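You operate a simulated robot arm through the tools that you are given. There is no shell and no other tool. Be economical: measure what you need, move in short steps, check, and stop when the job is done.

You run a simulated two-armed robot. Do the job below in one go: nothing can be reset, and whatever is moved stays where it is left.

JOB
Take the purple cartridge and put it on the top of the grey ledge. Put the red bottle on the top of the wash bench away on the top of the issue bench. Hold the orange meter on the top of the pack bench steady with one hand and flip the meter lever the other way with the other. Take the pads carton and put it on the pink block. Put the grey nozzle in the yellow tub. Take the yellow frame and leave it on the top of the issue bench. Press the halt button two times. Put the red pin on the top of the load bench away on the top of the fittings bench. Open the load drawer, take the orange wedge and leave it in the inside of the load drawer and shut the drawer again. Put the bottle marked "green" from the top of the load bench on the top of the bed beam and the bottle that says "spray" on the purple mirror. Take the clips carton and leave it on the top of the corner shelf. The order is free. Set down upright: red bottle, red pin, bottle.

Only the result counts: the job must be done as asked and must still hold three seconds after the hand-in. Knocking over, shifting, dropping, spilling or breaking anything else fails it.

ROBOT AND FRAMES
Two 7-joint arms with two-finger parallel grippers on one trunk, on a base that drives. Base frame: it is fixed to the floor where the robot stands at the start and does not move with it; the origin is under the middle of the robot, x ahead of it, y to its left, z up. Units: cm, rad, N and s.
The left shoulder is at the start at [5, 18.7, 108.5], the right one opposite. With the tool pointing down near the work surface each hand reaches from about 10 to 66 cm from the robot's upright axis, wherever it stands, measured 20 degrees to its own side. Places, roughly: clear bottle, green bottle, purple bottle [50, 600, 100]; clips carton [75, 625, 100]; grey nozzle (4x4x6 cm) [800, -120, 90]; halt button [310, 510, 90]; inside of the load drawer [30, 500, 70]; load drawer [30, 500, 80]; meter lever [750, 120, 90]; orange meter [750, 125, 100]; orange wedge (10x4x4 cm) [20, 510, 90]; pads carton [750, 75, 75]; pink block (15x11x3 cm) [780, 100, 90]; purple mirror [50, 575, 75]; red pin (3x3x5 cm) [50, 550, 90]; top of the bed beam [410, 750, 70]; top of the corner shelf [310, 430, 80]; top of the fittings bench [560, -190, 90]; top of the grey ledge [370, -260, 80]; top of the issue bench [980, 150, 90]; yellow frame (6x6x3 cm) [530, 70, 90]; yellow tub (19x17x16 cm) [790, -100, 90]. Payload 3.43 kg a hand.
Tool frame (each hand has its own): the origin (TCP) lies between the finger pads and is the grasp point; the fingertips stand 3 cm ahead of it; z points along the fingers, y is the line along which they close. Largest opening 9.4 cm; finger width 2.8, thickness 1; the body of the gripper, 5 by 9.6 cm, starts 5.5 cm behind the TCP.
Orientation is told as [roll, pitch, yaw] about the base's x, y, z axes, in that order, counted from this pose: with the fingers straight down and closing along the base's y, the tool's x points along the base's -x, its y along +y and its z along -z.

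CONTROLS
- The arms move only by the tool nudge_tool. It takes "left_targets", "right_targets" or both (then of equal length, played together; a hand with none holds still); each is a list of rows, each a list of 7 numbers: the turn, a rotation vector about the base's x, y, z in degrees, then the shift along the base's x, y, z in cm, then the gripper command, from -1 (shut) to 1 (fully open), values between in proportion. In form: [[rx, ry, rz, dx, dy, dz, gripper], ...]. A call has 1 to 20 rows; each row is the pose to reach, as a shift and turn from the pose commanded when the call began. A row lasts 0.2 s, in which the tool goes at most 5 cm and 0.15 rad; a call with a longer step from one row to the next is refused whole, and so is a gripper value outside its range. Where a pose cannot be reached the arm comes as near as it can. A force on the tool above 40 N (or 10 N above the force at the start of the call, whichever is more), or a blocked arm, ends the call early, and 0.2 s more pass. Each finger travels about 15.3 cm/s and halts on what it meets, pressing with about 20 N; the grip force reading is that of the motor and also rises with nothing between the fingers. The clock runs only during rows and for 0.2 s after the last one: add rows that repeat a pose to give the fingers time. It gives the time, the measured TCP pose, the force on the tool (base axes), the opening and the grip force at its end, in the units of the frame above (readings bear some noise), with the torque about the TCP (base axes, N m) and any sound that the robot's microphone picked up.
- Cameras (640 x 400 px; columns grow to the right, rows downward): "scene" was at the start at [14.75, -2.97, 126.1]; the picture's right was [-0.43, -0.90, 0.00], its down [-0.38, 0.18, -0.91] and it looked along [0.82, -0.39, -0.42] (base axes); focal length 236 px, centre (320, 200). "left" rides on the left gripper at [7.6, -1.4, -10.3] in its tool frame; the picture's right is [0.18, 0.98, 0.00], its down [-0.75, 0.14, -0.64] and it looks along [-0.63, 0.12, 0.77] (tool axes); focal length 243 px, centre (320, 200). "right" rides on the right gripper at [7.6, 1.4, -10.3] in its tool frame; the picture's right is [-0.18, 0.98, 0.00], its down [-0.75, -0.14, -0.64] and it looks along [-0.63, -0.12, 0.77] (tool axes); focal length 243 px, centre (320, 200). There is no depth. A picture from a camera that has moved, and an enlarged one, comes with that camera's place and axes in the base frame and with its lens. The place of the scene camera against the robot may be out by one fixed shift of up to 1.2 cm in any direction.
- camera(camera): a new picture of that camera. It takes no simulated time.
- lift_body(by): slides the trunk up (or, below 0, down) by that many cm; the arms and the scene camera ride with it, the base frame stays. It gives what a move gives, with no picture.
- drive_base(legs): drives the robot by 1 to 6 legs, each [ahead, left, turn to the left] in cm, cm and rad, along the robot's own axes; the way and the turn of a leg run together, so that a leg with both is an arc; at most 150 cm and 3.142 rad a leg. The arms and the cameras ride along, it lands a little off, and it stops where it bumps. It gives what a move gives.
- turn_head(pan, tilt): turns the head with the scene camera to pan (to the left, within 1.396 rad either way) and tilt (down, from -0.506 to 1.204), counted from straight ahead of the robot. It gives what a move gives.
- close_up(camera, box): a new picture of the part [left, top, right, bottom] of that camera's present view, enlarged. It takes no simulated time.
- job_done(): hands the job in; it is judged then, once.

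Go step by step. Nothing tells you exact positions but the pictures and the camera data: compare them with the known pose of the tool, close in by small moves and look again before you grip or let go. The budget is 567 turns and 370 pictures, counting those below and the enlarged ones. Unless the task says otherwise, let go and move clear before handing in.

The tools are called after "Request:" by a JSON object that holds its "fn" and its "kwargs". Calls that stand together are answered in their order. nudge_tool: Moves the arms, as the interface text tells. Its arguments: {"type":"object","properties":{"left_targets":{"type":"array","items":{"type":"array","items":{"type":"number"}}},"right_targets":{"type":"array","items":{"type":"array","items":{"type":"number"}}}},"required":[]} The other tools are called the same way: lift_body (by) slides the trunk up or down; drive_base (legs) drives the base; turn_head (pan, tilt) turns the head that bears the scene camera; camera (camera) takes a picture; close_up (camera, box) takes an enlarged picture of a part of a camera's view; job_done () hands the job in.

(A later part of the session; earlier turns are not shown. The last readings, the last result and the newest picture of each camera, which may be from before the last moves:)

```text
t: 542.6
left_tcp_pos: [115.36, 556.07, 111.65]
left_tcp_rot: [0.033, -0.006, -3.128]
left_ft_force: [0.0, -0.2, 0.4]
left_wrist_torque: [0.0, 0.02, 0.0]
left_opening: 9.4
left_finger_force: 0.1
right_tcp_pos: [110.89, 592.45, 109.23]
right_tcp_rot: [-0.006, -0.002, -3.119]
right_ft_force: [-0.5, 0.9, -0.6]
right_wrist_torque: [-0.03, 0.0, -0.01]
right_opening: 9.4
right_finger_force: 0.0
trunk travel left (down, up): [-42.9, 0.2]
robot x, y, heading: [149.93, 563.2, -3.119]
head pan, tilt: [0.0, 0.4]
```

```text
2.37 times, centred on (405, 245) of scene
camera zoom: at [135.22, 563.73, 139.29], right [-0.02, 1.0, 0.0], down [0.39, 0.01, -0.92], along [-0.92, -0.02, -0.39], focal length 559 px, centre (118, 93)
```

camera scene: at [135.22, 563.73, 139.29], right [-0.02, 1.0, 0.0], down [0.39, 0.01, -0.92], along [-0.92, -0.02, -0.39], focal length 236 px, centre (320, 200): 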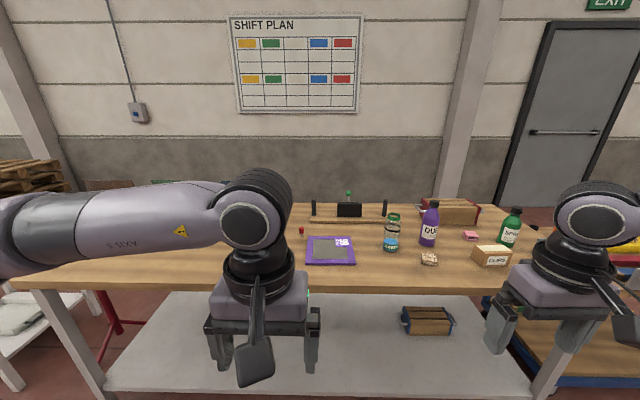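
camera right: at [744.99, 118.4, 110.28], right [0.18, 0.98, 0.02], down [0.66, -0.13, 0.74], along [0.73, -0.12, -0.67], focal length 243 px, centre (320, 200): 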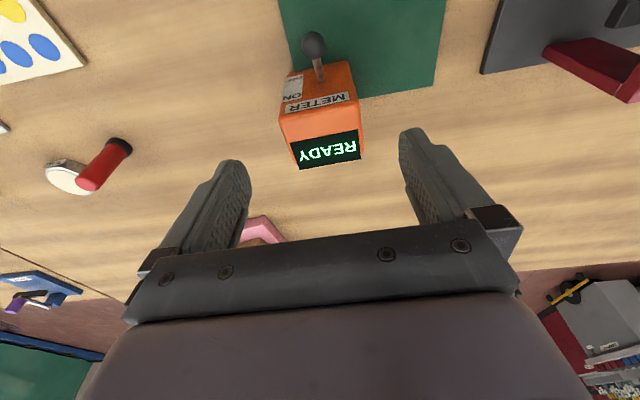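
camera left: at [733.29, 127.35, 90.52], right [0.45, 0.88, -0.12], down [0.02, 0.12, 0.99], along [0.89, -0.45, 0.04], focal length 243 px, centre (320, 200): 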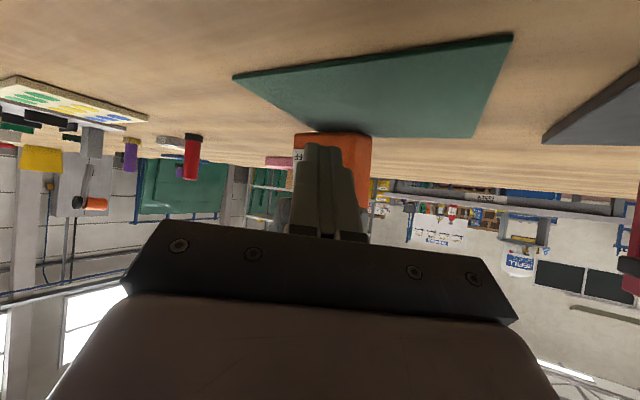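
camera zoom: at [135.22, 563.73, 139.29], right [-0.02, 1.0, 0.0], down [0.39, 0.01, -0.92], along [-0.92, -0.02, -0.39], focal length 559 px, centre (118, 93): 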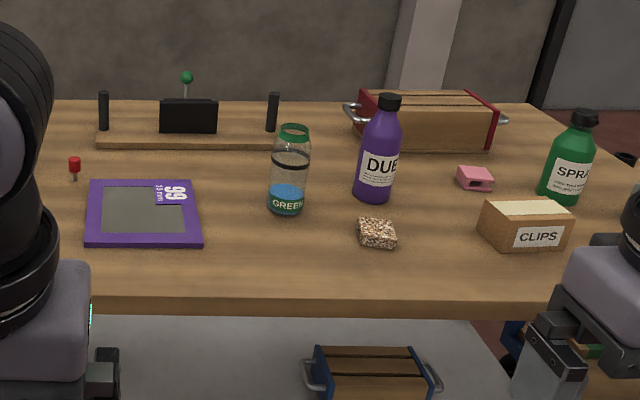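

Labels: the clear bottle reads GREEN (→ bed beam), the purple one DU…, and the green one SPRAY (→ purple mirror). I'll start with the SPRAY bottle: shift right, tilt the right hand, and look.

Request:
{"fn": "drive_base", "kwargs": {"legs": [[0, -54, -0.022]]}}

Request:
{"fn": "nudge_tool", "kwargs": {"right_targets": [[0, 8, 0, 0, 0, 0, 1], [0, 16, 0, 0, 0, -2, 1], [0, 24, 0, 0, 0, -4, 1], [0, 32, 0, 0, 0, -6, 1], [0, 40, 0, 0, 0, -8, 1], [0, 48, 0, 0, 0, -10, 1], [0, 52, 0, 0, 0, -11, 1]]}}

Request:
{"fn": "camera", "kwargs": {"camera": "right"}}

Request:
{"fn": "camera", "kwargs": {"camera": "scene"}}

```text
t: 545.8
left_tcp_pos: [114.66, 610.36, 111.54]
left_tcp_rot: [0.03, -0.005, 3.137]
left_ft_force: [0.1, 1.0, -0.4]
left_wrist_torque: [0.02, -0.01, 0.02]
left_opening: 9.38
left_finger_force: 0.1
right_tcp_pos: [110.8, 646.77, 109.12]
right_tcp_rot: [-0.008, -0.004, -3.137]
right_ft_force: [1.3, -0.5, -0.6]
right_wrist_torque: [-0.03, 0.01, -0.01]
right_opening: 9.38
right_finger_force: 0.1
trunk travel left (down, up): [-42.9, 0.2]
robot x, y, heading: [149.39, 616.97, -3.141]
head pan, tilt: [0.0, 0.4]
```

```text
t: 547.4
left_tcp_pos: [114.69, 610.25, 111.51]
left_tcp_rot: [0.034, -0.007, 3.137]
left_ft_force: [-0.3, 0.5, 1.2]
left_wrist_torque: [0.02, 0.01, -0.01]
left_opening: 9.38
left_finger_force: 0.0
right_tcp_pos: [109.76, 647.86, 101.39]
right_tcp_rot: [-0.011, -0.905, -3.134]
right_ft_force: [0.0, 0.7, 0.5]
right_wrist_torque: [0.02, 0.0, -0.01]
right_opening: 9.4
right_finger_force: 0.0
right hand out of reach, approached as far as the arm can: row 7
trunk travel left (down, up): [-42.9, 0.2]
robot x, y, heading: [149.31, 617.05, -3.136]
head pan, tilt: [0.0, 0.4]
```

```text
168 pictures are left
camera right: at [122.5, 646.24, 101.79], right [-0.12, -0.98, 0.14], down [0.04, 0.13, 0.99], along [-0.99, 0.12, 0.02], focal length 243 px, centre (320, 200)
```

right: 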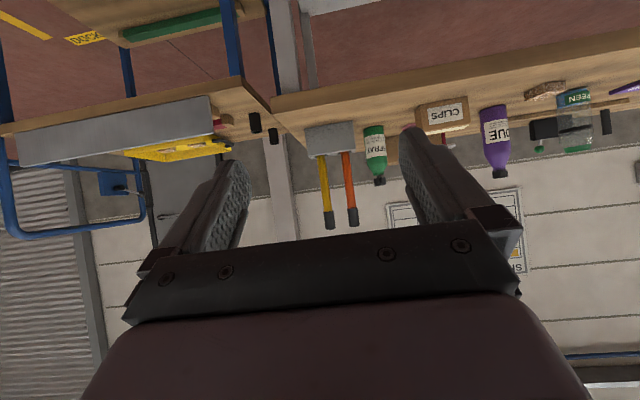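

```text
167 pictures are left
camera scene: at [134.61, 617.7, 139.29], right [0.0, 1.0, 0.0], down [0.39, 0.0, -0.92], along [-0.92, 0.0, -0.39], focal length 236 px, centre (320, 200)
```

scene: 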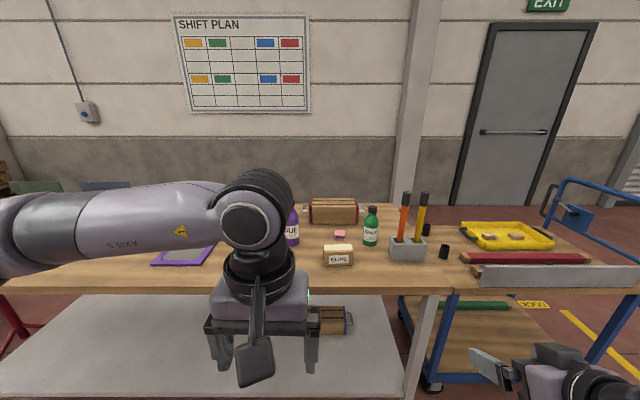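

The bottle is at about [55.5,637.5]. I'll drive up so the right hand lines up behind it.

Request:
{"fn": "nudge_tool", "kwargs": {"left_targets": [[0, 0, 0, 2, 0, 4, 1], [0, 0, 0, 4, 0, 7, 1]]}}

Request:
{"fn": "drive_base", "kwargs": {"legs": [[38, 10, 0]]}}

Request:
{"fn": "camera", "kwargs": {"camera": "right"}}

```text
t: 548.0
left_tcp_pos: [118.78, 610.32, 118.51]
left_tcp_rot: [0.034, -0.004, 3.135]
left_ft_force: [0.0, 0.4, 0.6]
left_wrist_torque: [-0.04, -0.01, 0.0]
left_opening: 9.41
left_finger_force: 0.1
right_tcp_pos: [109.71, 647.91, 101.32]
right_tcp_rot: [-0.01, -0.902, -3.135]
right_ft_force: [0.7, -0.9, -1.3]
right_wrist_torque: [-0.01, 0.01, 0.01]
right_opening: 9.42
right_finger_force: 0.2
trunk travel left (down, up): [-42.9, 0.2]
robot x, y, heading: [149.56, 616.7, -3.151]
head pan, tilt: [0.0, 0.4]
```

```text
t: 550.4
left_tcp_pos: [81.18, 600.47, 118.45]
left_tcp_rot: [0.031, -0.004, 3.132]
left_ft_force: [0.0, 0.5, 0.1]
left_wrist_torque: [-0.01, 0.01, 0.05]
left_opening: 9.38
left_finger_force: 0.1
right_tcp_pos: [72.41, 638.01, 101.32]
right_tcp_rot: [-0.009, -0.9, -3.139]
right_ft_force: [-0.2, 0.2, -0.6]
right_wrist_torque: [0.02, -0.01, -0.02]
right_opening: 9.41
right_finger_force: 0.0
trunk travel left (down, up): [-42.9, 0.2]
robot x, y, heading: [111.8, 606.82, 3.141]
head pan, tilt: [0.0, 0.4]
```

```text
166 pictures are left
camera right: at [85.2, 636.45, 101.75], right [-0.12, -0.98, 0.14], down [0.04, 0.13, 0.99], along [-0.99, 0.12, 0.02], focal length 243 px, centre (320, 200)
```

right: 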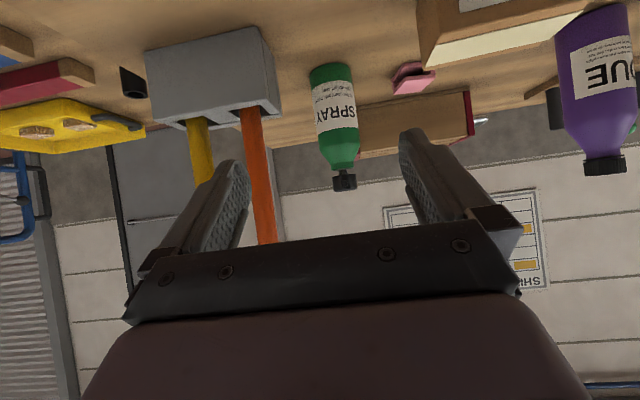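

The bottle is at y about 637. I'll narrow the opening to clear the pencil holder and advance.

Request:
{"fn": "nudge_tool", "kwargs": {"right_targets": [[0, 0, 0, -2, -0.5, -2, 0.62], [0, 0, 0, -5, -1, -4, 0.62], [0, 0, 0, -8, -1, -5.5, 0.62]]}}

Request:
{"fn": "camera", "kwargs": {"camera": "right"}}

```text
t: 551.2
left_tcp_pos: [81.26, 600.53, 118.52]
left_tcp_rot: [0.032, -0.003, 3.132]
left_ft_force: [0.3, 0.1, -0.4]
left_wrist_torque: [0.01, -0.02, -0.01]
left_opening: 9.39
left_finger_force: 0.1
right_tcp_pos: [63.48, 636.87, 98.32]
right_tcp_rot: [-0.009, -0.892, -3.142]
right_ft_force: [-0.4, 0.5, 0.0]
right_wrist_torque: [-0.01, 0.01, 0.03]
right_opening: 7.61
right_finger_force: 0.0
right hand out of reach, approached as far as the arm can: row 1, 2, 3
trunk travel left (down, up): [-42.9, 0.2]
robot x, y, heading: [111.72, 606.81, 3.141]
head pan, tilt: [0.0, 0.4]
```

```text
165 pictures are left
camera right: at [76.31, 635.2, 98.8], right [-0.12, -0.98, 0.14], down [0.03, 0.13, 0.99], along [-0.99, 0.13, 0.01], focal length 243 px, centre (320, 200)
```

right: 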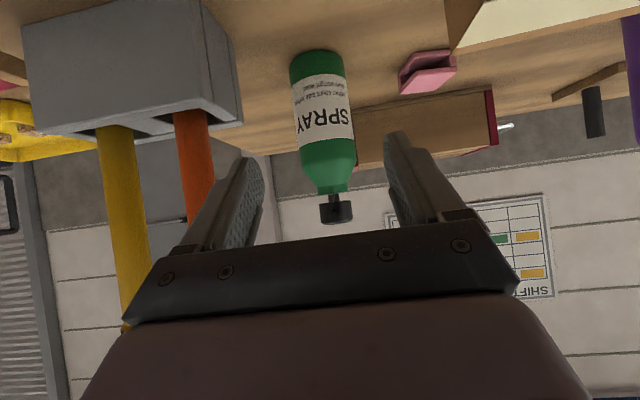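

Request:
{"fn": "lift_body", "kwargs": {"by": -3}}

Request:
{"fn": "nudge_tool", "kwargs": {"right_targets": [[0, 0, 0, -2.5, 0.2, 0, 0.62], [0, 0, 0, -5, 0.2, 0, 0.62], [0, 0, 0, -7.5, 0.2, 0, 0.62]]}}

Request:
{"fn": "camera", "kwargs": {"camera": "right"}}

```text
t: 551.9
left_tcp_pos: [81.25, 600.51, 115.61]
left_tcp_rot: [0.03, -0.006, 3.133]
left_ft_force: [0.3, -0.6, -1.3]
left_wrist_torque: [-0.02, 0.01, -0.03]
left_opening: 9.38
left_finger_force: 0.0
right_tcp_pos: [63.53, 636.82, 95.22]
right_tcp_rot: [-0.012, -0.893, -3.139]
right_ft_force: [0.0, -0.2, -0.1]
right_wrist_torque: [0.01, -0.02, -0.01]
right_opening: 7.61
right_finger_force: 0.0
trunk travel left (down, up): [-39.9, 3.2]
robot x, y, heading: [111.63, 606.79, 3.135]
head pan, tilt: [0.0, 0.4]
```

```text
t: 552.7
left_tcp_pos: [81.3, 600.49, 115.43]
left_tcp_rot: [0.029, -0.006, 3.133]
left_ft_force: [0.2, -0.3, -0.9]
left_wrist_torque: [0.0, 0.02, 0.0]
left_opening: 9.38
left_finger_force: 0.0
right_tcp_pos: [56.01, 637.08, 95.35]
right_tcp_rot: [-0.013, -0.892, -3.14]
right_ft_force: [0.7, -0.3, 0.4]
right_wrist_torque: [-0.02, 0.0, 0.02]
right_opening: 7.6
right_finger_force: 0.1
trunk travel left (down, up): [-39.9, 3.2]
robot x, y, heading: [111.66, 607.02, 3.13]
head pan, tilt: [0.0, 0.4]
```

```text
164 pictures are left
camera right: at [68.85, 635.46, 95.89], right [-0.12, -0.98, 0.14], down [0.03, 0.13, 0.99], along [-0.99, 0.13, 0.01], focal length 243 px, centre (320, 200)
```

right: 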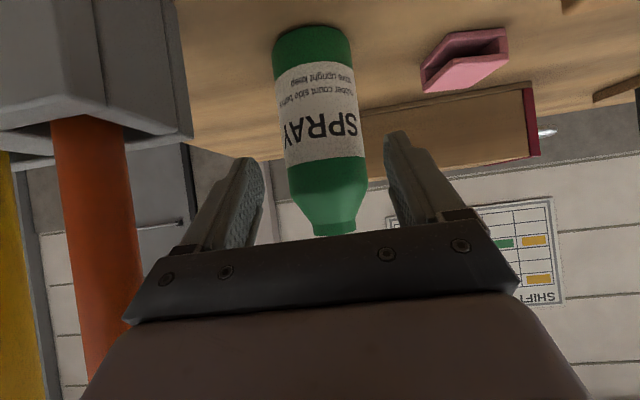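

The bottle is about 3.5 cm further in, so I'll advance and grip.

Request:
{"fn": "nudge_tool", "kwargs": {"right_targets": [[0, 0, 0, -2, 0, 0, 0.62], [0, 0, 0, -3.6, 0, 0, 0.62], [0, 0, 0, -3.6, 0, 0, 0], [0, 0, 0, -3.6, 0, 0, -1], [0, 0, 0, -3.6, 0, 0, -1]]}}

Request:
{"fn": "camera", "kwargs": {"camera": "right"}}

```text
t: 553.9
left_tcp_pos: [81.31, 600.36, 115.54]
left_tcp_rot: [0.032, -0.005, 3.132]
left_ft_force: [0.0, 0.2, -0.2]
left_wrist_torque: [-0.01, 0.03, 0.0]
left_opening: 9.42
left_finger_force: 0.0
right_tcp_pos: [52.3, 637.07, 95.4]
right_tcp_rot: [-0.01, -0.894, -3.139]
right_ft_force: [0.1, -2.1, 0.7]
right_wrist_torque: [-0.3, 0.13, 0.05]
right_opening: 5.73
right_finger_force: 20.3
trunk travel left (down, up): [-39.9, 3.2]
robot x, y, heading: [111.61, 606.78, 3.136]
head pan, tilt: [0.0, 0.4]
```

```text
163 pictures are left
camera right: at [65.16, 635.43, 95.94], right [-0.12, -0.98, 0.14], down [0.03, 0.13, 0.99], along [-0.99, 0.12, 0.01], focal length 243 px, centre (320, 200)
```

right: 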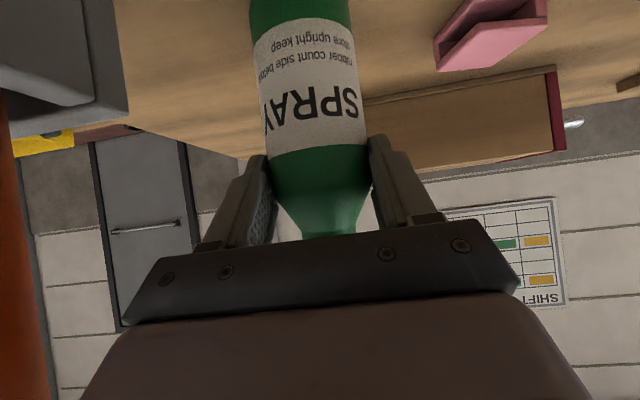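

The grip is near the shoulder. I'll re-grip 2 cm lower for security.

Request:
{"fn": "nudge_tool", "kwargs": {"right_targets": [[0, 0, 0, 0, 0, 0, 0.3], [0, 0, 0, 0, 0, 0, 0.62], [0, 0, 0, 0, 0, 0, 0.62]]}}

Request:
{"fn": "lift_body", "kwargs": {"by": -2.5}}

Request:
{"fn": "nudge_tool", "kwargs": {"right_targets": [[0, 0, 0, 0, 0, 0, 0.2], [0, 0, 0, 0, 0, 0, -1], [0, 0, 0, 0, 0, 0, -1]]}}

Request:
{"fn": "camera", "kwargs": {"camera": "right"}}

```text
t: 554.7
left_tcp_pos: [81.32, 600.51, 115.46]
left_tcp_rot: [0.032, -0.006, 3.133]
left_ft_force: [-0.7, -0.3, -0.4]
left_wrist_torque: [-0.03, 0.0, -0.01]
left_opening: 9.41
left_finger_force: 0.0
right_tcp_pos: [52.38, 637.17, 95.26]
right_tcp_rot: [-0.013, -0.894, -3.138]
right_ft_force: [0.4, 0.0, 0.3]
right_wrist_torque: [0.02, 0.01, 0.02]
right_opening: 7.6
right_finger_force: 0.1
trunk travel left (down, up): [-39.9, 3.2]
robot x, y, heading: [111.77, 606.91, 3.139]
head pan, tilt: [0.0, 0.4]
```

```text
t: 555.5
left_tcp_pos: [81.27, 600.5, 112.89]
left_tcp_rot: [0.032, -0.005, 3.132]
left_ft_force: [0.1, -0.4, -0.8]
left_wrist_torque: [-0.02, 0.03, 0.03]
left_opening: 9.39
left_finger_force: 0.0
right_tcp_pos: [52.37, 637.1, 92.81]
right_tcp_rot: [-0.013, -0.892, -3.14]
right_ft_force: [0.3, 0.0, 0.5]
right_wrist_torque: [-0.03, -0.02, -0.01]
right_opening: 7.61
right_finger_force: 0.2
trunk travel left (down, up): [-37.4, 5.7]
robot x, y, heading: [111.68, 606.86, 3.138]
head pan, tilt: [0.0, 0.4]
```

```text
t: 556.2
left_tcp_pos: [81.2, 600.39, 112.97]
left_tcp_rot: [0.032, -0.006, 3.132]
left_ft_force: [0.5, 0.0, 0.4]
left_wrist_torque: [0.03, -0.04, 0.03]
left_opening: 9.39
left_finger_force: 0.0
right_tcp_pos: [52.39, 636.98, 92.84]
right_tcp_rot: [-0.013, -0.893, -3.14]
right_ft_force: [0.0, -1.0, 1.1]
right_wrist_torque: [0.04, 0.06, 0.02]
right_opening: 5.93
right_finger_force: 20.2
trunk travel left (down, up): [-37.4, 5.7]
robot x, y, heading: [111.75, 606.64, 3.144]
head pan, tilt: [0.0, 0.4]
```

```text
162 pictures are left
camera right: at [65.18, 635.46, 93.42], right [-0.12, -0.98, 0.14], down [0.03, 0.13, 0.99], along [-0.99, 0.12, 0.01], focal length 243 px, centre (320, 200)
```

right: 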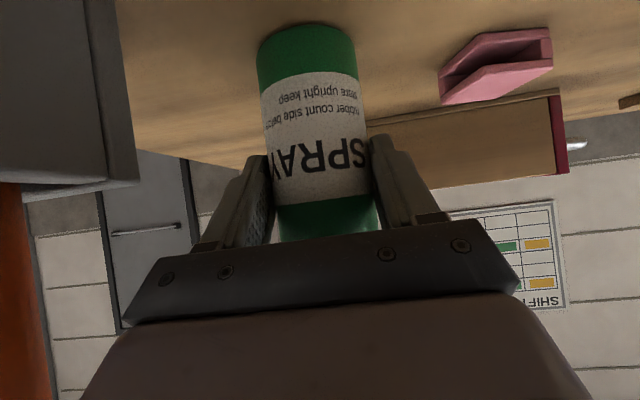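

Good grip. I'll lift with the trunk, back off past the bench edge, and slide left to line up with the mirror.

Request:
{"fn": "lift_body", "kwargs": {"by": 5.6}}

Request:
{"fn": "drive_base", "kwargs": {"legs": [[-34, 0, 0], [0, 71, 0]]}}

Request:
{"fn": "turn_head", "kwargs": {"pan": -0.1, "tilt": 0.6}}

Request:
{"fn": "camera", "kwargs": {"camera": "scene"}}

Request:
{"fn": "camera", "kwargs": {"camera": "right"}}

```text
t: 557.2
left_tcp_pos: [81.13, 600.58, 118.65]
left_tcp_rot: [0.031, -0.001, 3.131]
left_ft_force: [0.7, 0.0, 0.5]
left_wrist_torque: [0.02, 0.03, 0.03]
left_opening: 9.41
left_finger_force: 0.0
right_tcp_pos: [52.18, 637.09, 98.43]
right_tcp_rot: [-0.013, -0.891, -3.14]
right_ft_force: [0.5, 0.3, -3.7]
right_wrist_torque: [-0.01, -0.07, 0.0]
right_opening: 5.92
right_finger_force: 19.8
trunk travel left (down, up): [-43.0, 0.1]
robot x, y, heading: [111.52, 606.3, 3.136]
head pan, tilt: [0.0, 0.4]
```

```text
t: 563.0
left_tcp_pos: [116.03, 528.09, 118.67]
left_tcp_rot: [0.03, -0.005, 3.135]
left_ft_force: [0.6, 0.0, 0.3]
left_wrist_torque: [0.03, 0.03, -0.01]
left_opening: 9.41
left_finger_force: 0.0
right_tcp_pos: [86.84, 564.79, 98.27]
right_tcp_rot: [-0.013, -0.891, -3.138]
right_ft_force: [0.6, -0.4, -4.2]
right_wrist_torque: [0.0, -0.08, 0.01]
right_opening: 5.92
right_finger_force: 20.0
trunk travel left (down, up): [-43.0, 0.1]
robot x, y, heading: [146.34, 534.76, 3.137]
head pan, tilt: [0.0, 0.4]
```

```text
t: 563.8
left_tcp_pos: [115.9, 528.16, 118.64]
left_tcp_rot: [0.03, -0.008, 3.135]
left_ft_force: [-0.7, 0.0, -0.2]
left_wrist_torque: [0.02, -0.01, -0.02]
left_opening: 9.39
left_finger_force: 0.0
right_tcp_pos: [86.91, 564.78, 98.38]
right_tcp_rot: [-0.012, -0.892, -3.138]
right_ft_force: [0.3, 0.4, -3.6]
right_wrist_torque: [0.0, -0.06, 0.03]
right_opening: 5.92
right_finger_force: 19.8
trunk travel left (down, up): [-43.0, 0.1]
robot x, y, heading: [146.94, 534.47, 3.142]
head pan, tilt: [-0.099, 0.6]
```

```text
161 pictures are left
camera scene: at [132.29, 536.53, 137.56], right [0.1, 0.99, 0.0], down [0.56, -0.06, -0.83], along [-0.82, 0.08, -0.56], focal length 236 px, centre (320, 200)
```

scene: 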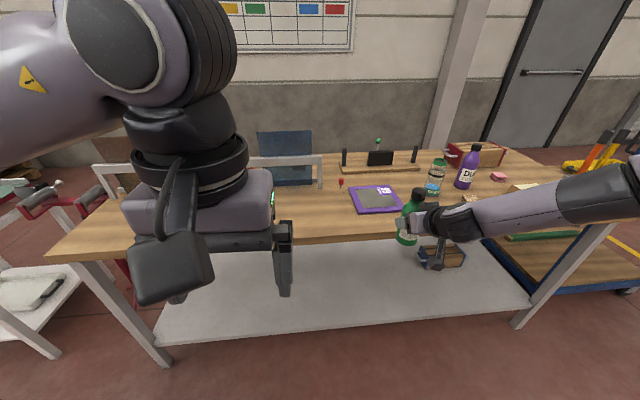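

```text
160 pictures are left
camera right: at [99.78, 563.19, 98.96], right [-0.12, -0.98, 0.14], down [0.03, 0.13, 0.99], along [-0.99, 0.12, 0.01], focal length 243 px, centre (320, 200)
```

right: 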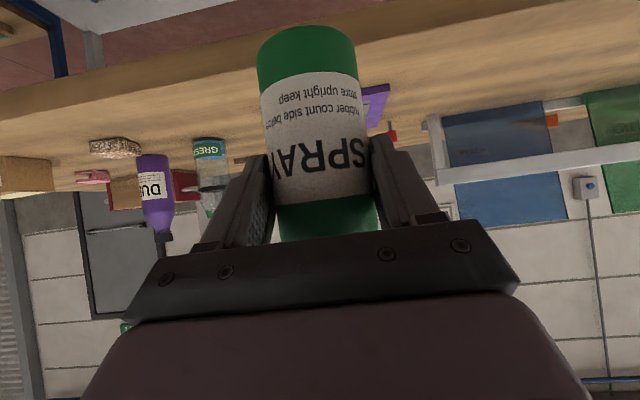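

The mirror is at about [57.5,566]. I'll drive ahead with the bottle raised above it.

Request:
{"fn": "drive_base", "kwargs": {"legs": [[28, 0, 0]]}}

Request:
{"fn": "close_up", "kwargs": {"camera": "scene", "box": [290, 170, 490, 320]}}

Request:
{"fn": "camera", "kwargs": {"camera": "right"}}

```text
t: 565.7
left_tcp_pos: [88.58, 528.42, 118.55]
left_tcp_rot: [0.031, -0.004, 3.132]
left_ft_force: [-0.6, 0.0, -0.9]
left_wrist_torque: [0.01, 0.02, 0.04]
left_opening: 9.4
left_finger_force: 0.0
right_tcp_pos: [59.76, 565.0, 98.36]
right_tcp_rot: [-0.011, -0.892, -3.14]
right_ft_force: [0.8, 0.2, -3.2]
right_wrist_torque: [0.01, -0.09, -0.02]
right_opening: 5.92
right_finger_force: 20.4
trunk travel left (down, up): [-43.0, 0.1]
robot x, y, heading: [119.48, 535.01, 3.138]
head pan, tilt: [-0.099, 0.6]
```

```text
2.67 times, centred on (390, 245) of scene
camera zoom: at [105.01, 536.64, 137.55], right [0.1, 0.99, 0.0], down [0.56, -0.06, -0.82], along [-0.82, 0.09, -0.57], focal length 628 px, centre (133, 80)
```

zoom: 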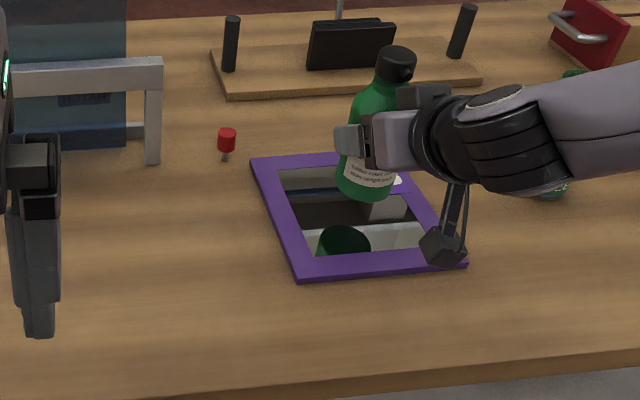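

```text
158 pictures are left
camera right: at [72.59, 563.38, 98.94], right [-0.12, -0.98, 0.14], down [0.03, 0.13, 0.99], along [-0.99, 0.13, 0.01], focal length 243 px, centre (320, 200)
```

right: 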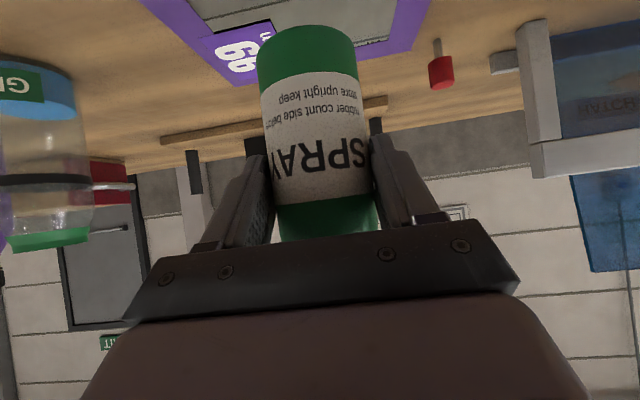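

I'll nudge to the mirror's centre and lower with the trunk.

Request:
{"fn": "drive_base", "kwargs": {"legs": [[3, -1, 0]]}}

Request:
{"fn": "lift_body", "kwargs": {"by": -4}}

Request:
{"fn": "lift_body", "kwargs": {"by": -0.8}}

Request:
{"fn": "camera", "kwargs": {"camera": "right"}}

```text
t: 566.5
left_tcp_pos: [85.52, 529.36, 118.53]
left_tcp_rot: [0.034, -0.003, 3.132]
left_ft_force: [-0.7, -0.5, -0.1]
left_wrist_torque: [0.0, -0.02, -0.01]
left_opening: 9.42
left_finger_force: 0.1
right_tcp_pos: [56.69, 566.05, 98.45]
right_tcp_rot: [-0.01, -0.889, -3.141]
right_ft_force: [-0.6, -0.6, -3.8]
right_wrist_torque: [0.01, -0.03, -0.03]
right_opening: 5.91
right_finger_force: 20.2
trunk travel left (down, up): [-43.0, 0.1]
robot x, y, heading: [116.28, 535.68, 3.137]
head pan, tilt: [-0.099, 0.6]
```

```text
t: 567.3
left_tcp_pos: [85.8, 529.37, 114.69]
left_tcp_rot: [0.031, -0.006, 3.132]
left_ft_force: [0.1, 0.2, -0.8]
left_wrist_torque: [0.01, -0.02, 0.02]
left_opening: 9.39
left_finger_force: 0.1
right_tcp_pos: [56.83, 565.96, 94.46]
right_tcp_rot: [-0.012, -0.892, -3.14]
right_ft_force: [1.5, 0.2, -2.3]
right_wrist_torque: [-0.02, -0.08, 0.03]
right_opening: 5.9
right_finger_force: 19.6
trunk travel left (down, up): [-39.0, 4.1]
robot x, y, heading: [115.91, 535.6, 3.14]
head pan, tilt: [-0.099, 0.6]
```

```text
t: 567.9
left_tcp_pos: [85.79, 529.46, 113.81]
left_tcp_rot: [0.031, -0.004, 3.132]
left_ft_force: [0.5, -0.1, 1.0]
left_wrist_torque: [-0.02, 0.0, 0.0]
left_opening: 9.43
left_finger_force: 0.2
right_tcp_pos: [56.71, 566.05, 93.82]
right_tcp_rot: [-0.012, -0.896, -3.14]
right_ft_force: [-0.7, 0.3, 6.5]
right_wrist_torque: [-0.01, -0.03, -0.03]
right_opening: 5.91
right_finger_force: 20.1
trunk travel left (down, up): [-38.2, 4.9]
robot x, y, heading: [116.17, 535.6, 3.133]
head pan, tilt: [-0.099, 0.6]
```

```text
157 pictures are left
camera right: at [69.58, 564.38, 94.38], right [-0.12, -0.98, 0.14], down [0.03, 0.13, 0.99], along [-0.99, 0.13, 0.02], focal length 243 px, centre (320, 200)
```

right: 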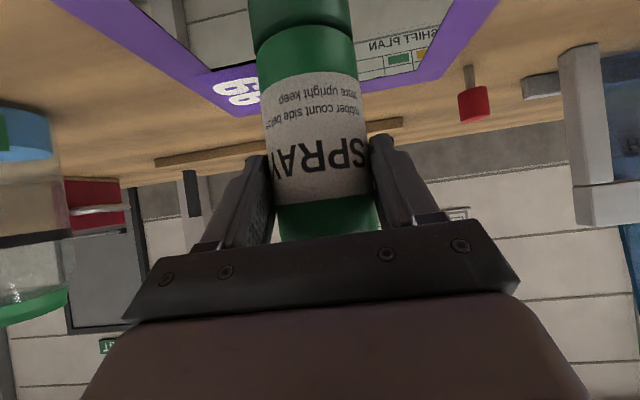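

It's standing on the mirror. I'll open and back away.

Request:
{"fn": "nudge_tool", "kwargs": {"right_targets": [[0, 0, 0, 0, 0, 0.1, 0.3], [0, 0, 0, 0, 0, 0.1, 0.7], [0, 0, 0, 0, 0, 0.1, 0.7], [0, 0, 0, 3, 0, 0.5, 0.7], [0, 0, 0, 7, 0, 1, 0.7], [0, 0, 0, 11, 0, 3, 0.7]]}}

Request:
{"fn": "camera", "kwargs": {"camera": "right"}}

Request:
{"fn": "close_up", "kwargs": {"camera": "scene", "box": [290, 170, 490, 320]}}

```text
t: 569.3
left_tcp_pos: [85.81, 529.33, 113.87]
left_tcp_rot: [0.032, -0.006, 3.132]
left_ft_force: [-0.2, -0.2, 0.6]
left_wrist_torque: [-0.01, 0.0, 0.03]
left_opening: 9.4
left_finger_force: 0.1
right_tcp_pos: [67.94, 565.89, 96.59]
right_tcp_rot: [-0.013, -0.893, -3.142]
right_ft_force: [0.2, -0.1, 1.0]
right_wrist_torque: [0.0, 0.02, 0.01]
right_opening: 7.97
right_finger_force: 0.1
trunk travel left (down, up): [-38.2, 4.9]
robot x, y, heading: [116.57, 535.93, 3.142]
head pan, tilt: [-0.099, 0.6]
```

```text
156 pictures are left
camera right: at [80.77, 564.28, 97.13], right [-0.12, -0.98, 0.14], down [0.03, 0.13, 0.99], along [-0.99, 0.13, 0.01], focal length 243 px, centre (320, 200)
```

right: 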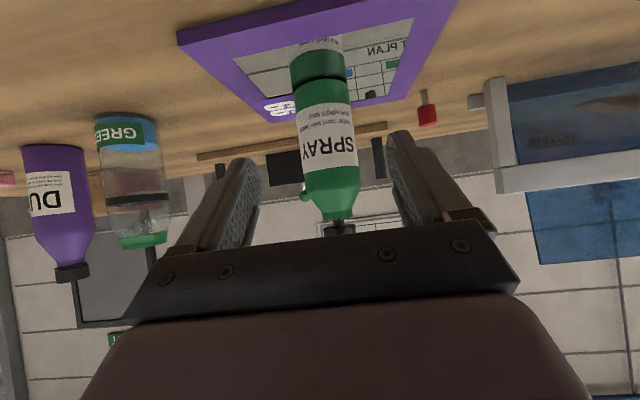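

```text
2.67 times, centred on (390, 245) of scene
camera zoom: at [102.18, 537.64, 132.78], right [0.1, 0.99, 0.0], down [0.56, -0.06, -0.83], along [-0.82, 0.09, -0.56], focal length 628 px, centre (133, 80)
```

zoom: 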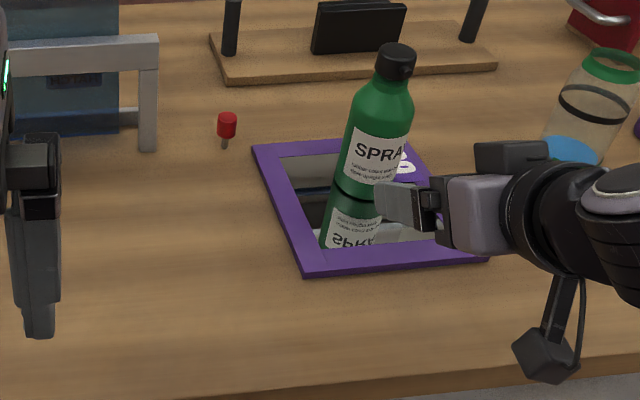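

The SPRAY bottle stands on the mirror. Next is the clear GREEN bottle at about [54,589]; I'll shift right by 23.

Request:
{"fn": "drive_base", "kwargs": {"legs": [[0, -23, 0]]}}

Request:
{"fn": "camera", "kwargs": {"camera": "right"}}

```text
t: 571.0
left_tcp_pos: [85.81, 552.36, 113.77]
left_tcp_rot: [0.033, -0.005, 3.127]
left_ft_force: [0.9, -0.3, 0.0]
left_wrist_torque: [0.02, 0.05, 0.01]
left_opening: 9.41
left_finger_force: 0.1
right_tcp_pos: [68.0, 588.96, 96.51]
right_tcp_rot: [-0.011, -0.891, 3.139]
right_ft_force: [-0.4, 0.3, -0.5]
right_wrist_torque: [-0.02, -0.01, 0.04]
right_opening: 7.99
right_finger_force: 0.1
trunk travel left (down, up): [-38.2, 4.9]
robot x, y, heading: [116.36, 558.62, 3.136]
head pan, tilt: [-0.099, 0.6]
```

```text
154 pictures are left
camera right: at [80.87, 587.27, 97.08], right [-0.13, -0.98, 0.14], down [0.03, 0.13, 0.99], along [-0.99, 0.13, 0.01], focal length 243 px, centre (320, 200)
```

right: 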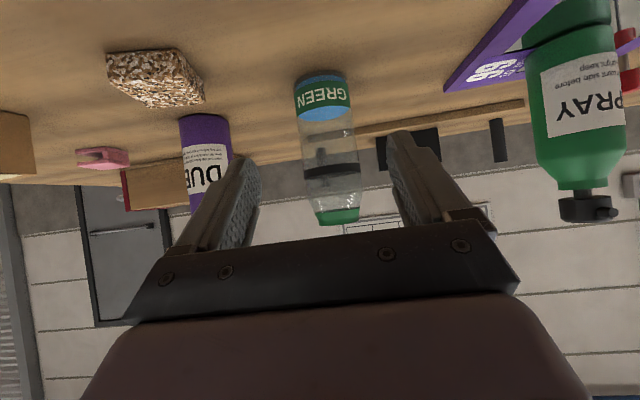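

The jar is at [54,589] and the hand is aligned. I'll lower, advance and grip.

Request:
{"fn": "lift_body", "kwargs": {"by": -3.6}}

Request:
{"fn": "drive_base", "kwargs": {"legs": [[5, 0, 0]]}}

Request:
{"fn": "nudge_tool", "kwargs": {"right_targets": [[0, 0, 0, -3, 0, 0, 0.7], [0, 0, 0, -6, 0, 0, 0.7], [0, 0, 0, -8.6, 0, 0, 0.7]]}}

Request:
{"fn": "camera", "kwargs": {"camera": "right"}}

```text
t: 571.8
left_tcp_pos: [85.82, 552.31, 110.16]
left_tcp_rot: [0.03, -0.006, 3.129]
left_ft_force: [-0.4, 0.0, 0.3]
left_wrist_torque: [0.02, -0.03, 0.04]
left_opening: 9.42
left_finger_force: 0.1
right_tcp_pos: [67.99, 588.85, 93.01]
right_tcp_rot: [-0.013, -0.892, 3.139]
right_ft_force: [-0.4, -0.7, -1.0]
right_wrist_torque: [-0.02, 0.01, -0.03]
right_opening: 7.99
right_finger_force: 0.1
trunk travel left (down, up): [-34.6, 8.5]
robot x, y, heading: [116.06, 558.37, 3.132]
head pan, tilt: [-0.099, 0.6]
```

```text
t: 572.8
left_tcp_pos: [80.67, 552.41, 110.24]
left_tcp_rot: [0.032, -0.007, 3.125]
left_ft_force: [0.1, -0.1, 0.2]
left_wrist_torque: [-0.02, 0.0, 0.05]
left_opening: 9.41
left_finger_force: 0.1
right_tcp_pos: [63.05, 589.02, 92.88]
right_tcp_rot: [-0.014, -0.891, 3.141]
right_ft_force: [-1.0, -0.1, -0.4]
right_wrist_torque: [0.04, 0.01, -0.03]
right_opening: 7.99
right_finger_force: 0.0
trunk travel left (down, up): [-34.6, 8.5]
robot x, y, heading: [111.52, 558.63, 3.134]
head pan, tilt: [-0.099, 0.6]
```

```text
t: 573.6
left_tcp_pos: [80.8, 552.42, 110.26]
left_tcp_rot: [0.032, -0.005, 3.128]
left_ft_force: [-0.4, -0.1, -0.1]
left_wrist_torque: [0.02, -0.04, 0.01]
left_opening: 9.39
left_finger_force: 0.0
right_tcp_pos: [54.33, 588.86, 92.84]
right_tcp_rot: [-0.012, -0.892, 3.139]
right_ft_force: [0.5, -0.7, -0.2]
right_wrist_torque: [0.01, 0.01, -0.04]
right_opening: 8.0
right_finger_force: 0.1
trunk travel left (down, up): [-34.6, 8.5]
robot x, y, heading: [111.07, 558.84, 3.136]
head pan, tilt: [-0.099, 0.6]
```

```text
153 pictures are left
camera right: at [67.28, 587.13, 93.42], right [-0.13, -0.98, 0.14], down [0.03, 0.13, 0.99], along [-0.99, 0.13, 0.01], focal length 243 px, centre (320, 200)
```

right: 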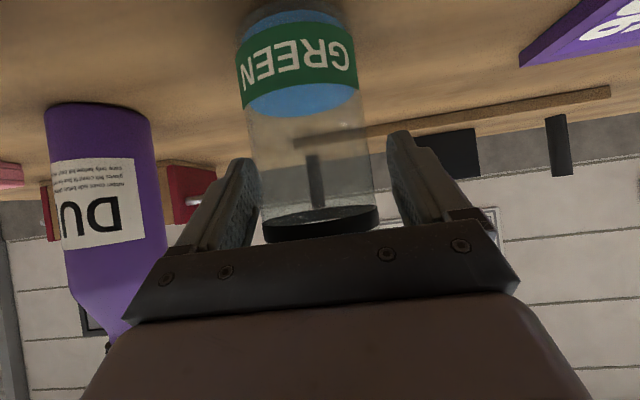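

Request:
{"fn": "nudge_tool", "kwargs": {"right_targets": [[0, 0, 0, 0, 0.2, 0, 0.4], [0, 0, 0, 0, 0.2, 0, -0.2], [0, 0, 0, 0, 0.2, 0, -1], [0, 0, 0, 0, 0.2, 0, -1]]}}

Request:
{"fn": "camera", "kwargs": {"camera": "right"}}

```text
t: 574.6
left_tcp_pos: [80.81, 552.39, 110.08]
left_tcp_rot: [0.031, -0.005, 3.127]
left_ft_force: [0.4, 0.2, -0.1]
left_wrist_torque: [-0.01, 0.01, 0.01]
left_opening: 9.41
left_finger_force: 0.1
right_tcp_pos: [54.58, 589.03, 92.78]
right_tcp_rot: [-0.012, -0.892, 3.141]
right_ft_force: [0.7, 0.1, -0.1]
right_wrist_torque: [0.03, 0.01, -0.01]
right_opening: 6.26
right_finger_force: 19.2
trunk travel left (down, up): [-34.6, 8.5]
robot x, y, heading: [111.42, 558.49, 3.136]
head pan, tilt: [-0.099, 0.6]
```

```text
152 pictures are left
camera right: at [67.32, 587.4, 93.45], right [-0.13, -0.98, 0.14], down [0.03, 0.13, 0.99], along [-0.99, 0.13, 0.01], focal length 243 px, centre (320, 200)
```

right: 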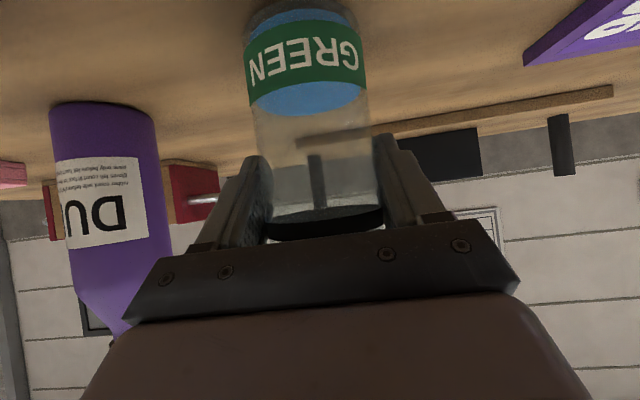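

The jar is gripped. I'll lift and back away, keeping it upright, then go for the clips carton with the left hand.

Request:
{"fn": "lift_body", "kwargs": {"by": 8.4}}

Request:
{"fn": "drive_base", "kwargs": {"legs": [[-36, 0, 0], [0, -80, 0]]}}

Request:
{"fn": "turn_head", "kwargs": {"pan": 0.2, "tilt": 0.55}}

Request:
{"fn": "camera", "kwargs": {"camera": "scene"}}

Request:
{"fn": "camera", "kwargs": {"camera": "right"}}

```text
t: 575.8
left_tcp_pos: [80.78, 552.33, 118.59]
left_tcp_rot: [0.031, -0.004, 3.127]
left_ft_force: [-0.5, 0.4, 0.1]
left_wrist_torque: [0.01, -0.02, 0.01]
left_opening: 9.39
left_finger_force: 0.0
right_tcp_pos: [54.52, 589.12, 101.24]
right_tcp_rot: [-0.011, -0.893, 3.139]
right_ft_force: [-0.1, 0.1, -0.4]
right_wrist_torque: [0.01, -0.02, 0.01]
right_opening: 6.3
right_finger_force: 19.9
trunk travel left (down, up): [-43.0, 0.1]
robot x, y, heading: [111.11, 558.51, 3.134]
head pan, tilt: [-0.099, 0.6]
```

```text
t: 582.1
left_tcp_pos: [117.26, 633.56, 118.6]
left_tcp_rot: [0.03, -0.005, 3.14]
left_ft_force: [0.2, 0.0, 0.8]
left_wrist_torque: [-0.02, -0.01, 0.02]
left_opening: 9.39
left_finger_force: 0.0
right_tcp_pos: [90.58, 669.94, 101.33]
right_tcp_rot: [-0.013, -0.892, -3.131]
right_ft_force: [0.3, -0.2, -1.9]
right_wrist_torque: [0.02, -0.01, -0.03]
right_opening: 6.24
right_finger_force: 20.2
trunk travel left (down, up): [-43.0, 0.1]
robot x, y, heading: [147.61, 640.21, -3.137]
head pan, tilt: [-0.099, 0.6]
```

```text
t: 582.9
left_tcp_pos: [117.26, 633.55, 118.56]
left_tcp_rot: [0.033, -0.005, 3.14]
left_ft_force: [0.2, 0.0, 0.0]
left_wrist_torque: [0.01, 0.02, 0.0]
left_opening: 9.44
left_finger_force: 0.1
right_tcp_pos: [90.44, 669.95, 101.25]
right_tcp_rot: [-0.011, -0.892, -3.13]
right_ft_force: [-0.2, -0.1, -1.4]
right_wrist_torque: [0.0, 0.0, 0.01]
right_opening: 6.26
right_finger_force: 19.9
trunk travel left (down, up): [-43.0, 0.1]
robot x, y, heading: [147.79, 640.3, -3.138]
head pan, tilt: [0.201, 0.55]
```

```text
151 pictures are left
camera scene: at [133.61, 639.31, 138.01], right [-0.2, 0.98, 0.0], down [0.51, 0.11, -0.85], along [-0.83, -0.17, -0.52], focal length 236 px, centre (320, 200)
```

scene: 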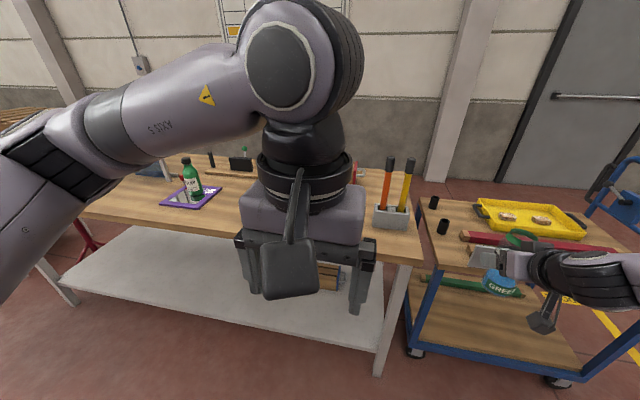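

```text
150 pictures are left
camera right: at [103.32, 668.4, 101.85], right [-0.11, -0.98, 0.14], down [0.03, 0.13, 0.99], along [-0.99, 0.12, 0.01], focal length 243 px, centre (320, 200)
```

right: 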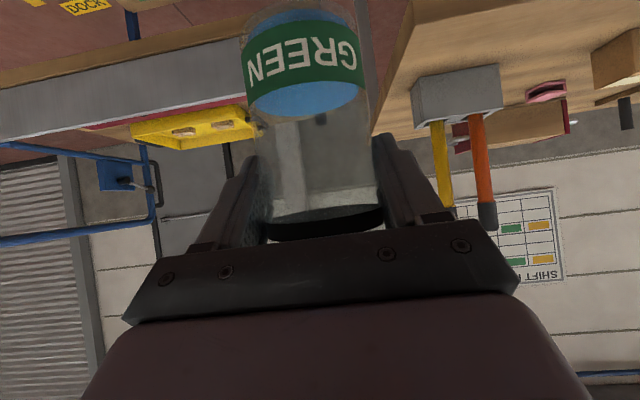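

I'll pull the jar back closer to the body while turning the left hand 90° for the clips carton.

Request:
{"fn": "nudge_tool", "kwargs": {"left_targets": [[0, 0, 8, 0, 0, 0, 1], [0, 0, 16, 0, 0, 0, 1], [0, 0, 24, 0, 0, 0, 1], [0, 0, 32, 0, 0, 0, 1], [0, 0, 40, 0, 0, 0, 1], [0, 0, 48, 0, 0, 0, 1], [0, 0, 56, 0, 0, 0, 1], [0, 0, 64, 0, 0, 0, 1], [0, 0, 72, 0, 0, 0, 1], [0, 0, 80, 0, 0, 0, 1], [0, 0, 87, 0, 0, 0, 1], [0, 0, 90, 0, 0, 0, 1]], "right_targets": [[0, 0, 0, 2, 0, 0, -1], [0, 0, 0, 4, 0, 0, -1], [0, 0, 0, 6, 0, 0, -1], [0, 0, 0, 8, 0, 1, -1], [0, 0, 0, 10, 0, 2, -1], [0, 0, 0, 12, 0, 3, -1], [0, 0, 0, 13, 0, 4, -1], [0, 0, 0, 13, 0, 4, -1], [0, 0, 0, 13, 0, 4, -1], [0, 0, 0, 13, 0, 4, -1], [0, 0, 0, 13, 0, 4, -1], [0, 0, 0, 13, 0, 4, -1]]}}

Request:
{"fn": "drive_base", "kwargs": {"legs": [[32, 0, 0]]}}

Request:
{"fn": "camera", "kwargs": {"camera": "left"}}

Request:
{"fn": "camera", "kwargs": {"camera": "scene"}}

```text
t: 585.5
left_tcp_pos: [117.44, 633.6, 118.69]
left_tcp_rot: [0.03, -0.005, -1.568]
left_ft_force: [-0.2, 0.0, 0.2]
left_wrist_torque: [-0.01, 0.0, 0.03]
left_opening: 9.41
left_finger_force: 0.1
right_tcp_pos: [103.39, 669.77, 105.26]
right_tcp_rot: [-0.011, -0.894, -3.133]
right_ft_force: [-0.4, 1.0, -1.1]
right_wrist_torque: [0.01, 0.0, 0.01]
right_opening: 6.23
right_finger_force: 19.7
trunk travel left (down, up): [-43.0, 0.1]
robot x, y, heading: [147.69, 640.56, -3.139]
head pan, tilt: [0.201, 0.55]
```

```text
t: 587.6
left_tcp_pos: [85.88, 633.23, 118.63]
left_tcp_rot: [0.034, -0.006, -1.571]
left_ft_force: [-0.7, 0.5, -1.0]
left_wrist_torque: [0.0, 0.0, 0.0]
left_opening: 9.4
left_finger_force: 0.0
right_tcp_pos: [72.02, 669.61, 105.23]
right_tcp_rot: [-0.013, -0.891, -3.129]
right_ft_force: [0.1, -0.7, -0.5]
right_wrist_torque: [-0.01, -0.01, -0.02]
right_opening: 6.23
right_finger_force: 20.1
trunk travel left (down, up): [-43.0, 0.1]
robot x, y, heading: [115.99, 639.88, -3.135]
head pan, tilt: [0.201, 0.55]
```

```text
149 pictures are left
camera left: at [84.05, 641.05, 128.84], right [0.98, 0.18, 0.03], down [0.12, -0.75, 0.65], along [0.14, -0.64, -0.76], focal length 243 px, centre (320, 200)
```

left: 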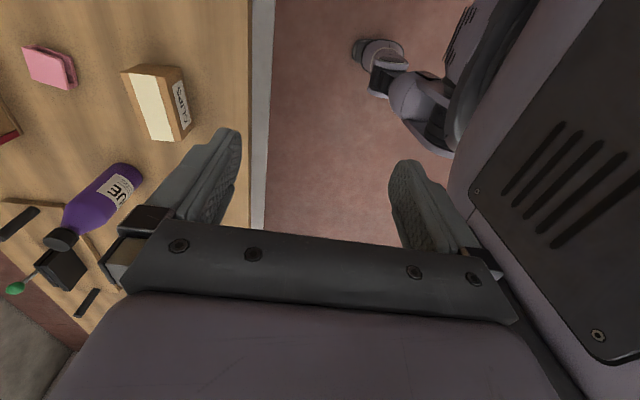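

```text
148 pictures are left
camera scene: at [102.21, 639.08, 138.01], right [-0.21, 0.98, 0.0], down [0.51, 0.11, -0.85], along [-0.83, -0.18, -0.52], focal length 236 px, centre (320, 200)
```

scene: 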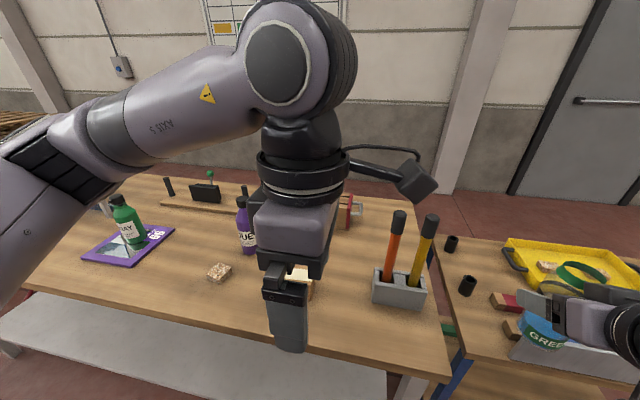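

The clips carton centre is at about [62,622.8]. I'll bring the left hand over it.

Request:
{"fn": "nudge_tool", "kwargs": {"left_targets": [[0, 0, 0, -4, -1.5, -1, 1], [0, 0, 0, -8, -3, -3, 1], [0, 0, 0, -12, -5, -5, 1], [0, 0, 0, -16, -7, -7, 1], [0, 0, 0, -20, -9, -9, 1], [0, 0, 0, -23.4, -10.4, -12, 1], [0, 0, 0, -23.4, -10.4, -16, 1]]}}

Request:
{"fn": "camera", "kwargs": {"camera": "left"}}

Request:
{"fn": "camera", "kwargs": {"camera": "scene"}}

```text
t: 589.2
left_tcp_pos: [62.43, 623.06, 102.56]
left_tcp_rot: [0.032, -0.006, -1.57]
left_ft_force: [0.3, -0.3, 0.0]
left_wrist_torque: [0.0, 0.01, 0.03]
left_opening: 9.41
left_finger_force: 0.0
right_tcp_pos: [72.0, 669.55, 105.23]
right_tcp_rot: [-0.013, -0.892, -3.129]
right_ft_force: [0.3, -0.6, -1.0]
right_wrist_torque: [0.02, -0.02, 0.02]
right_opening: 6.26
right_finger_force: 20.0
trunk travel left (down, up): [-43.0, 0.1]
robot x, y, heading: [116.25, 640.02, -3.134]
head pan, tilt: [0.201, 0.55]
```

```text
147 pictures are left
camera left: at [60.69, 630.72, 112.72], right [0.98, 0.18, 0.03], down [0.12, -0.75, 0.65], along [0.14, -0.64, -0.76], focal length 243 px, centre (320, 200)
```

left: 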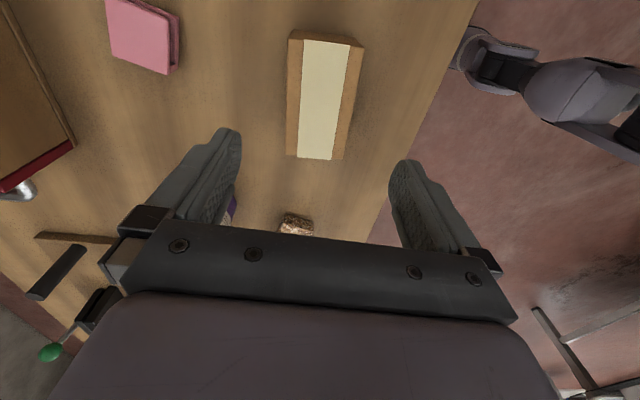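

```text
146 pictures are left
camera scene: at [102.25, 639.06, 138.02], right [-0.21, 0.98, 0.0], down [0.51, 0.11, -0.85], along [-0.83, -0.18, -0.52], focal length 236 px, centre (320, 200)
```

scene: 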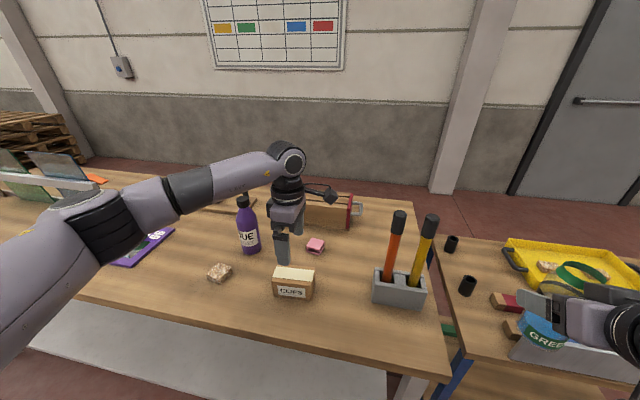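

Request:
{"fn": "nudge_tool", "kwargs": {"left_targets": [[0, 0, 0, 0.5, 0, -4, 1], [0, 0, 0, 0.5, 0, -8, 1], [0, 0, 0, 0.5, 0, -11, 1]]}}

Request:
{"fn": "camera", "kwargs": {"camera": "left"}}

Request:
{"fn": "close_up", "kwargs": {"camera": "scene", "box": [210, 180, 370, 320]}}

```text
t: 590.0
left_tcp_pos: [63.08, 622.89, 91.48]
left_tcp_rot: [0.03, -0.006, -1.568]
left_ft_force: [-0.5, 0.7, 0.1]
left_wrist_torque: [0.01, 0.0, 0.03]
left_opening: 9.37
left_finger_force: 0.0
right_tcp_pos: [71.94, 669.56, 105.26]
right_tcp_rot: [-0.013, -0.893, -3.13]
right_ft_force: [0.2, 0.3, -1.3]
right_wrist_torque: [0.0, 0.01, 0.03]
right_opening: 6.23
right_finger_force: 20.1
trunk travel left (down, up): [-43.0, 0.1]
robot x, y, heading: [116.45, 640.07, -3.134]
head pan, tilt: [0.201, 0.55]
```

```text
145 pictures are left
camera left: at [61.29, 630.63, 101.79], right [0.98, 0.19, 0.03], down [0.12, -0.75, 0.65], along [0.14, -0.64, -0.76], focal length 243 px, centre (320, 200)
```

left: 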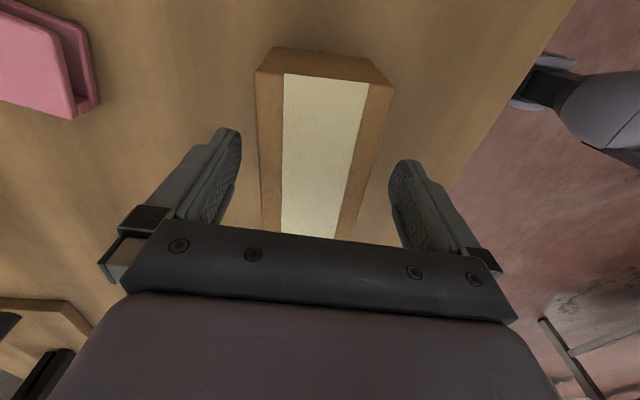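

```text
2.86 times, centred on (290, 250) of scene
camera zoom: at [102.25, 639.07, 138.02], right [-0.21, 0.98, 0.0], down [0.51, 0.11, -0.85], along [-0.83, -0.18, -0.52], focal length 673 px, centre (406, 57)
```

zoom: 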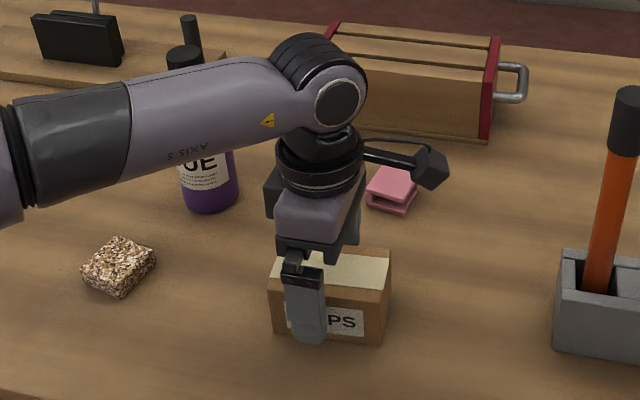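

I'll shift +1.6 in y towards the box centre, descend and close.

Request:
{"fn": "nudge_tool", "kwargs": {"left_targets": [[0, 0, 0, 0.2, 1.6, 0, 1], [0, 0, 0, 0.2, 1.6, -2, 1], [0, 0, 0, 0.2, 1.6, -3, 1], [0, 0, 0, 0.2, 1.6, -3, 0.3], [0, 0, 0, 0.2, 1.6, -3, -1], [0, 0, 0, 0.2, 1.6, -3, -1]]}}

Request:
{"fn": "camera", "kwargs": {"camera": "left"}}

```text
t: 591.4
left_tcp_pos: [63.21, 624.48, 88.58]
left_tcp_rot: [0.03, -0.004, -1.568]
left_ft_force: [-1.8, 0.0, 3.6]
left_wrist_torque: [0.11, 0.24, 0.07]
left_opening: 6.43
left_finger_force: 19.8
right_tcp_pos: [72.02, 669.66, 105.21]
right_tcp_rot: [-0.012, -0.892, -3.128]
right_ft_force: [0.6, -0.1, -1.0]
right_wrist_torque: [0.02, -0.02, 0.01]
right_opening: 6.23
right_finger_force: 20.3
trunk travel left (down, up): [-43.0, 0.1]
robot x, y, heading: [116.06, 640.06, -3.131]
head pan, tilt: [0.201, 0.55]
```

```text
143 pictures are left
camera left: at [61.38, 632.19, 98.83], right [0.98, 0.19, 0.03], down [0.12, -0.75, 0.65], along [0.14, -0.63, -0.76], focal length 243 px, centre (320, 200)
```

left: 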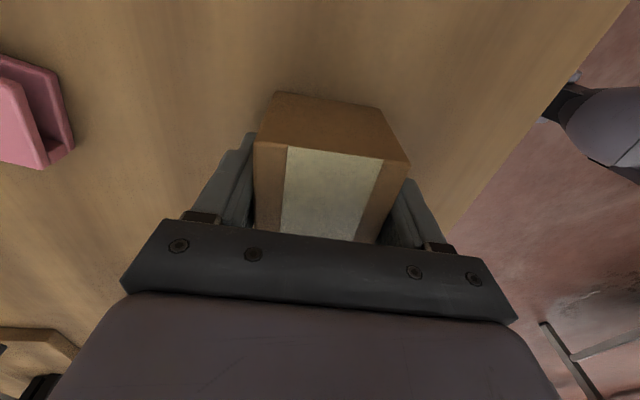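

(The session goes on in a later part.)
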